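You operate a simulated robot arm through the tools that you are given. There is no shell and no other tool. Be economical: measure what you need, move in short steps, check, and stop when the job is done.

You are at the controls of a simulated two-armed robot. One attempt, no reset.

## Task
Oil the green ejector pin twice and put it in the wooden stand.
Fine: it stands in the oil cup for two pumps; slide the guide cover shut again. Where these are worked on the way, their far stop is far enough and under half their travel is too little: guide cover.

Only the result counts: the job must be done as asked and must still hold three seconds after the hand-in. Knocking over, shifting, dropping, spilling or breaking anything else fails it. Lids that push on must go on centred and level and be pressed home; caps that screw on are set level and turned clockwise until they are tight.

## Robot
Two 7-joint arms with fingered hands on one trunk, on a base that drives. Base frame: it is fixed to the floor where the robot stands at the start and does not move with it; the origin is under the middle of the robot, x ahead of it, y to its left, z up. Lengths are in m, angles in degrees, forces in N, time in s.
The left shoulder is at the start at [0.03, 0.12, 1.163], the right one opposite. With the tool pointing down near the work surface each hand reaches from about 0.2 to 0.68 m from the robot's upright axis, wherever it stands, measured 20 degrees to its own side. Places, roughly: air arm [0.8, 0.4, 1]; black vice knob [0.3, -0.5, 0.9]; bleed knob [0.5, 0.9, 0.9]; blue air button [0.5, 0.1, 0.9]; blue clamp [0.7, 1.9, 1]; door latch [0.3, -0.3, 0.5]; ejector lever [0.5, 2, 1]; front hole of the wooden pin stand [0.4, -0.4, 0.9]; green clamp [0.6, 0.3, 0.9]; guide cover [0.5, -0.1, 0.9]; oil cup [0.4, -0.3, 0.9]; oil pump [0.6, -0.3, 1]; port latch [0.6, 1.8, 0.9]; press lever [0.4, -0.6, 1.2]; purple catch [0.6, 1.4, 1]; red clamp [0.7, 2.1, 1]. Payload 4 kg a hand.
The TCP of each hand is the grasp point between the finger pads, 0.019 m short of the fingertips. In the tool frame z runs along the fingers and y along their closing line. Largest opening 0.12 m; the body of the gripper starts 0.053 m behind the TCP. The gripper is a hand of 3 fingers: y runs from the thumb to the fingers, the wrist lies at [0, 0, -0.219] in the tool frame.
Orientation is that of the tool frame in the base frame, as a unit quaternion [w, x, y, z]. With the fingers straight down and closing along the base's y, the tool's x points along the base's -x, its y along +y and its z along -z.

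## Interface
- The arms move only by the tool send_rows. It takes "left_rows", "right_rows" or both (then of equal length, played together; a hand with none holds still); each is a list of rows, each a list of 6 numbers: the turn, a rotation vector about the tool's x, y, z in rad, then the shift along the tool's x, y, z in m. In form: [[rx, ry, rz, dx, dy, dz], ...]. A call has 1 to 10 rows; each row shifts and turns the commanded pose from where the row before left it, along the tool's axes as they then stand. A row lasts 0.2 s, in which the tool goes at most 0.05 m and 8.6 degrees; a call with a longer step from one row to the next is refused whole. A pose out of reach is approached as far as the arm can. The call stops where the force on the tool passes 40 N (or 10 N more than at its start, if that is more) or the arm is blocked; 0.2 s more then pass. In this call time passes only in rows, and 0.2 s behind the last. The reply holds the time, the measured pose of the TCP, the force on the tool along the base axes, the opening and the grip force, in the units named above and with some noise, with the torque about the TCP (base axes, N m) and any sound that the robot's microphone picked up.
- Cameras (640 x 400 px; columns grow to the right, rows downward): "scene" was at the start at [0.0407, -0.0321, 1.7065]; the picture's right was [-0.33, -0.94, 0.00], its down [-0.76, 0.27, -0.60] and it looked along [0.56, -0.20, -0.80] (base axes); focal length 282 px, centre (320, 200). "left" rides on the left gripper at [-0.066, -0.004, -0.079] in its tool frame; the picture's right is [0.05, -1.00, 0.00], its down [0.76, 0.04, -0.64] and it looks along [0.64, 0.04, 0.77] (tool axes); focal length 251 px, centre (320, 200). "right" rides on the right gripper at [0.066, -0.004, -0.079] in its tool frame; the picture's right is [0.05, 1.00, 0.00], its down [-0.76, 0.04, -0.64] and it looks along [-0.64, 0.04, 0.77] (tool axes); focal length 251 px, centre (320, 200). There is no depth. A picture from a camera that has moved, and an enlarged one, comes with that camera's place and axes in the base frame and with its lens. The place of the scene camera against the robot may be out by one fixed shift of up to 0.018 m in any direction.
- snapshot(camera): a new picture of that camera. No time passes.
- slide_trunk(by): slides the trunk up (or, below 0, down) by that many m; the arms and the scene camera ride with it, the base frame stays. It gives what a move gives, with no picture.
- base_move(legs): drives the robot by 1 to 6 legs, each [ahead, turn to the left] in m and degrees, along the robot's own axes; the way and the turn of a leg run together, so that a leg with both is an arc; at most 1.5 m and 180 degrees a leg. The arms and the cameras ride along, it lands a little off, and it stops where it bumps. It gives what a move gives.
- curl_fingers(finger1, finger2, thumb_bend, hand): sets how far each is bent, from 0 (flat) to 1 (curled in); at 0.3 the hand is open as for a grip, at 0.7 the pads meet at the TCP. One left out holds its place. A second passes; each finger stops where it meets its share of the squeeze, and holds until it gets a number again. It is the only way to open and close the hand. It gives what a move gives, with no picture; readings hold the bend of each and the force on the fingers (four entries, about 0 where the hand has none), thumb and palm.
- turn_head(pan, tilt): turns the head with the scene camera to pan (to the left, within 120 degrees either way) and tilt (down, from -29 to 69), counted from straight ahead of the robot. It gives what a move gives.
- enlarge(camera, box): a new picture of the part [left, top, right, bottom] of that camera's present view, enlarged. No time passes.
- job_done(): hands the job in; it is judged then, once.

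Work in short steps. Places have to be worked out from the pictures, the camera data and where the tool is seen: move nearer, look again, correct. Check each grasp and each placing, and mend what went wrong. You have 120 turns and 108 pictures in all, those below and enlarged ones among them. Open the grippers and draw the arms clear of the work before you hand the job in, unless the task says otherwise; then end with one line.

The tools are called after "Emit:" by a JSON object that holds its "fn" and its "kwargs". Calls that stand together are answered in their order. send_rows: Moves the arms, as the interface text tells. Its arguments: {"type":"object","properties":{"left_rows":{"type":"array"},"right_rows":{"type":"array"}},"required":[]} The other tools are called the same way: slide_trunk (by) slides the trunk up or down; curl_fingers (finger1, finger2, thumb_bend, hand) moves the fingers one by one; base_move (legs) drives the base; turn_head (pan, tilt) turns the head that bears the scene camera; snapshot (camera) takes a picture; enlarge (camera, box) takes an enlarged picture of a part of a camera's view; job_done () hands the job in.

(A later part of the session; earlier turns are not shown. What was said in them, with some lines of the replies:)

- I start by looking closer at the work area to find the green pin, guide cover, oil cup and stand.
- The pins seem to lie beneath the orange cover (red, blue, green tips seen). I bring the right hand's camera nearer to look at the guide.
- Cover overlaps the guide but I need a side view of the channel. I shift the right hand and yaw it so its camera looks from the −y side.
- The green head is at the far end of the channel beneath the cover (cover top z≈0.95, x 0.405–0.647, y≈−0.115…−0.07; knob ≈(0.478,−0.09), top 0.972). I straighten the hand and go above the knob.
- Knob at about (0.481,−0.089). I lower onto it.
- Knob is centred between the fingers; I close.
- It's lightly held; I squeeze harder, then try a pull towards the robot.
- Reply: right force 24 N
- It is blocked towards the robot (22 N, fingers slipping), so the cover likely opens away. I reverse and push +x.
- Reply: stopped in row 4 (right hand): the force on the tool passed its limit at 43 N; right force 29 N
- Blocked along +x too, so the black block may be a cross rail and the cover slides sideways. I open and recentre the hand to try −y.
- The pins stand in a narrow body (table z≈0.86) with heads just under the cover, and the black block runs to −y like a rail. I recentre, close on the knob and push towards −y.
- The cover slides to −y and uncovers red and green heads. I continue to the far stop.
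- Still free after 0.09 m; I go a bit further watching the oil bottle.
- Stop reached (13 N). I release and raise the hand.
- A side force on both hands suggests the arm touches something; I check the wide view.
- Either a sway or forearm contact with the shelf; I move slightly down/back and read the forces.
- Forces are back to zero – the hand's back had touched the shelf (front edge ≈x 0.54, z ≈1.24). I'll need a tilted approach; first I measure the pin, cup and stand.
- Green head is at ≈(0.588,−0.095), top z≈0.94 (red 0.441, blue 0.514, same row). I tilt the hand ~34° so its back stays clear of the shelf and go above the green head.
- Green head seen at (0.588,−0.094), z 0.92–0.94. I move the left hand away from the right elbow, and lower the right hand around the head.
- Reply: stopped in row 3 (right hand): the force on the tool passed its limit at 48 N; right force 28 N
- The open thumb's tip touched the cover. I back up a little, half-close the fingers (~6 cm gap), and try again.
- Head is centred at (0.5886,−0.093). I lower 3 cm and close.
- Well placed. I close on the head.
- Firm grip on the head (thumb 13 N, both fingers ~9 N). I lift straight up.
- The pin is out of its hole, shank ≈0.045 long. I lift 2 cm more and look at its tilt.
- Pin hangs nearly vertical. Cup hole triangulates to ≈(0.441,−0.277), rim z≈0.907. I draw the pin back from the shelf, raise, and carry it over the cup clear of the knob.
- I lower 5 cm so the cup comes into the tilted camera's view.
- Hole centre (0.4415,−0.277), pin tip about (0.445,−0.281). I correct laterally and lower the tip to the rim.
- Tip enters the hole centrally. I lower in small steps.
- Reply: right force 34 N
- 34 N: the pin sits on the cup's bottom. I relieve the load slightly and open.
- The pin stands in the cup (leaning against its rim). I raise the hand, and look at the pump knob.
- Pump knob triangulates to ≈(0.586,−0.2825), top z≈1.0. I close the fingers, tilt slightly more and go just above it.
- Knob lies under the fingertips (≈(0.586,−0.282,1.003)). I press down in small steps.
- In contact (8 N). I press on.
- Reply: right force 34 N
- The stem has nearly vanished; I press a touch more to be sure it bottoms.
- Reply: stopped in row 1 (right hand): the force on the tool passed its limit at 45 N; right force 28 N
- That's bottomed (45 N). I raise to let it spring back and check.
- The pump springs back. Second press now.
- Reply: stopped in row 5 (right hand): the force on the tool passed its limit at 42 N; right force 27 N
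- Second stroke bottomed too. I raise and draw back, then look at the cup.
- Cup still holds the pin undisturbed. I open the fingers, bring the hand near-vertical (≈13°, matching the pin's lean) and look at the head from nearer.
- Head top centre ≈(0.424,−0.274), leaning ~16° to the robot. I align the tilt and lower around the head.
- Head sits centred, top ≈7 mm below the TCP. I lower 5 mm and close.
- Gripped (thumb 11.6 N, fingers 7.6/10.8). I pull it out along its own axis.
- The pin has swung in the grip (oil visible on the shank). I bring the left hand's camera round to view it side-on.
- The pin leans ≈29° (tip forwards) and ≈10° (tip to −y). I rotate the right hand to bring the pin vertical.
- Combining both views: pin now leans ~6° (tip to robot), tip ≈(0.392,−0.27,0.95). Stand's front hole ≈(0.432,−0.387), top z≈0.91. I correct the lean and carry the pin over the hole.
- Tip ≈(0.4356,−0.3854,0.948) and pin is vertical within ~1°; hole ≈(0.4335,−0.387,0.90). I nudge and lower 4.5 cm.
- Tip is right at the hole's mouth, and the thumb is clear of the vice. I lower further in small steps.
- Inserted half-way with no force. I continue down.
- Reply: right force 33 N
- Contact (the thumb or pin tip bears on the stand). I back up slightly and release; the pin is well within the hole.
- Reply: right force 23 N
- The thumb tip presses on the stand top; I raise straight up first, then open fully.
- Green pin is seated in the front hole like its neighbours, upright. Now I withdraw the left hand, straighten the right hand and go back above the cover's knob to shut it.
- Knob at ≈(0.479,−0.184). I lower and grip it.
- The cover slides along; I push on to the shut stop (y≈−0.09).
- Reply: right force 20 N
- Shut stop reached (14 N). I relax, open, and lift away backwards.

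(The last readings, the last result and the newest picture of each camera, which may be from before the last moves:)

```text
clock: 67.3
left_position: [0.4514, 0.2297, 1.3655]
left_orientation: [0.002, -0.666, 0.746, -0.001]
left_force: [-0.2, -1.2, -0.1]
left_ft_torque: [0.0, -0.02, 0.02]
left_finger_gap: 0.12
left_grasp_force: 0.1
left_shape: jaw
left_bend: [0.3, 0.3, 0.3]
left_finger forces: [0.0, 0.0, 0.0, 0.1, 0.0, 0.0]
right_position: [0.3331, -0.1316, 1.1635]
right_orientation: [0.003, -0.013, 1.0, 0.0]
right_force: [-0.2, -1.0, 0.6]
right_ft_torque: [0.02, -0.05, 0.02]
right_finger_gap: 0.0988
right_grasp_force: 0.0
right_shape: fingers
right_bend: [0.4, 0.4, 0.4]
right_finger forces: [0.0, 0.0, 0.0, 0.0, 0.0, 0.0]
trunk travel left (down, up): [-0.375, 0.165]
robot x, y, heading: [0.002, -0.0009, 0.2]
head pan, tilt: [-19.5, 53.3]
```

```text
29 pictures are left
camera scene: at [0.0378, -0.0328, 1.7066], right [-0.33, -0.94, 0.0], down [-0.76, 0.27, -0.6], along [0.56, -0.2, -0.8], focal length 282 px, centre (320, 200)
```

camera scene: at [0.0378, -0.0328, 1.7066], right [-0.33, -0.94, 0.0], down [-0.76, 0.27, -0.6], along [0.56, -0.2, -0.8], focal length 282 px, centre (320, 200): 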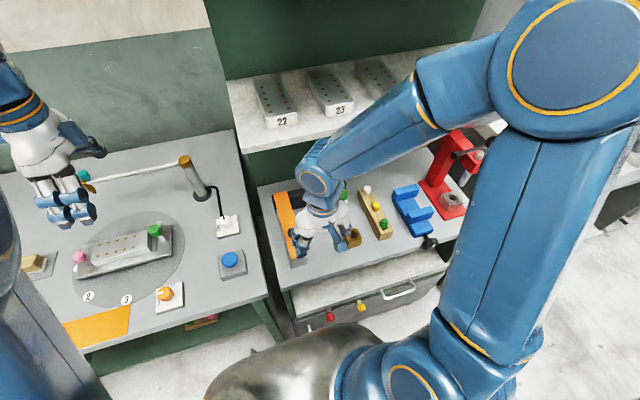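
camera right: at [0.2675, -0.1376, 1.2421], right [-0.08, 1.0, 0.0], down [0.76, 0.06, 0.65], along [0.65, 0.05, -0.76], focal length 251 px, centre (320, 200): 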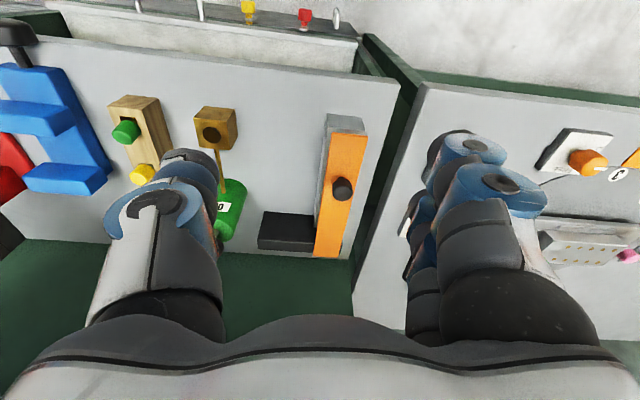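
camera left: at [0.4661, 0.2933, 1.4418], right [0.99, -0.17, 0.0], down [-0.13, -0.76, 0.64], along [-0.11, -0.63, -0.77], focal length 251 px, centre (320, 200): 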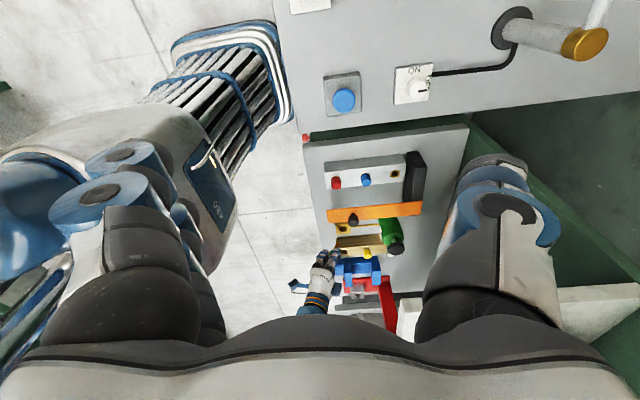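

Cover is shut and the pin stands in the stand; a last close check from the scene camera.

Emit:
{"fn": "enlarge", "kwargs": {"camera": "scene", "box": [340, 160, 440, 250]}}

Emit:
{"fn": "enlarge", "kwargs": {"camera": "right", "box": [80, 80, 240, 240]}}

```text
4.44 times, centred on (390, 205) of scene
camera zoom: at [0.0378, -0.0328, 1.7066], right [-0.33, -0.94, 0.0], down [-0.76, 0.27, -0.6], along [0.56, -0.2, -0.8], focal length 1252 px, centre (9, 178)
```

zoom: 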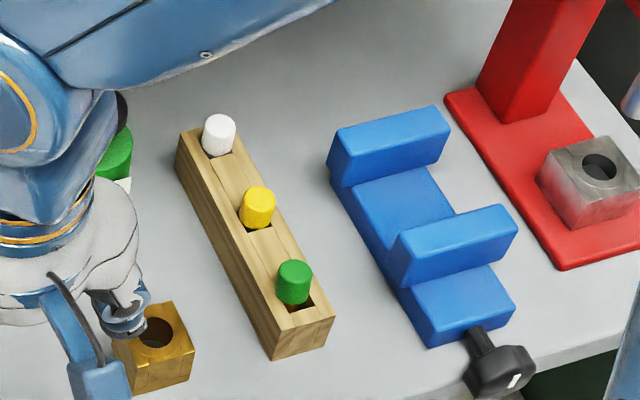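

```text
2.50 times, centred on (160, 160) of right
camera zoom: at [0.2675, -0.1376, 1.2421], right [-0.08, 1.0, 0.0], down [0.76, 0.06, 0.65], along [0.65, 0.05, -0.76], focal length 629 px, centre (720, 300)
```

zoom: 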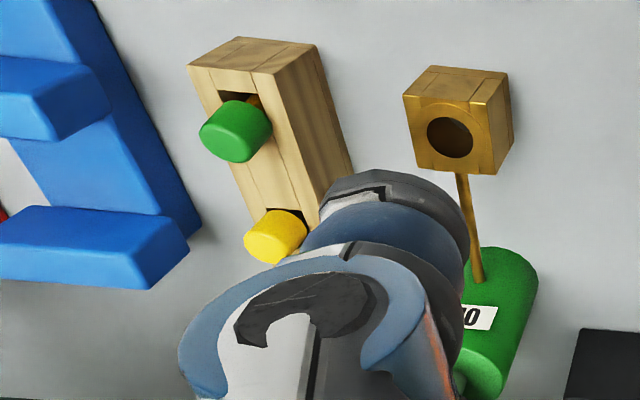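

The pin stands in the front hole, the cover is shut, and nothing else has moved. I open the right hand fully and raise it a little more before handing in.

Emit:
{"fn": "curl_fingers", "kwargs": {"hand": "right", "finger1": 0.3, "finger2": 0.3, "thumb_bend": 0.3}}

Emit:
{"fn": "send_rows", "kwargs": {"right_rows": [[0, 0, 0, 0, -0.01, -0.04], [0, 0, 0, 0, -0.01, -0.04]]}}

Emit:
{"fn": "job_done", "kwargs": {}}

```text
clock: 68.3
left_position: [0.4525, 0.23, 1.3639]
left_orientation: [0.0, -0.665, 0.747, 0.001]
left_force: [0.1, -0.5, 0.5]
left_ft_torque: [0.02, 0.02, 0.03]
left_finger_gap: 0.1199
left_grasp_force: 0.0
left_shape: jaw
left_bend: [0.3, 0.3, 0.3]
left_finger forces: [0.1, 0.0, 0.0, 0.0, 0.0, 0.0]
right_position: [0.3349, -0.1302, 1.1614]
right_orientation: [0.003, -0.013, 1.0, 0.001]
right_force: [-0.7, 0.6, -0.1]
right_ft_torque: [0.01, 0.02, 0.0]
right_finger_gap: 0.1276
right_grasp_force: 0.0
right_shape: fingers
right_bend: [0.3, 0.3, 0.3]
right_finger forces: [0.1, 0.1, 0.1, 0.0, 0.1, 0.0]
trunk travel left (down, up): [-0.375, 0.165]
robot x, y, heading: [-0.0037, 0.0003, 0.0]
head pan, tilt: [-19.5, 53.3]
```

```text
clock: 68.9
left_position: [0.4525, 0.2289, 1.3639]
left_orientation: [0.001, -0.665, 0.747, 0.0]
left_force: [-0.6, 1.0, -0.3]
left_ft_torque: [0.0, -0.03, 0.01]
left_finger_gap: 0.1199
left_grasp_force: 0.1
left_shape: jaw
left_bend: [0.3, 0.3, 0.3]
left_finger forces: [0.0, 0.0, 0.1, 0.0, 0.1, 0.1]
right_position: [0.3381, -0.1497, 1.2443]
right_orientation: [0.002, -0.013, 1.0, 0.0]
right_force: [-0.1, -0.6, 0.7]
right_ft_torque: [0.01, 0.01, 0.0]
right_finger_gap: 0.1279
right_grasp_force: 0.1
right_shape: fingers
right_bend: [0.3, 0.3, 0.3]
right_finger forces: [0.0, 0.0, 0.1, 0.0, 0.0, 0.0]
trunk travel left (down, up): [-0.375, 0.165]
robot x, y, heading: [0.0039, 0.0013, 0.1]
head pan, tilt: [-19.5, 53.3]
```

```text
The job is handed in.
```

The green ejector pin got two full pumps of oil in the cup and now stands in the front hole of the wooden stand, the guide cover is slid shut, and the job is handed in.
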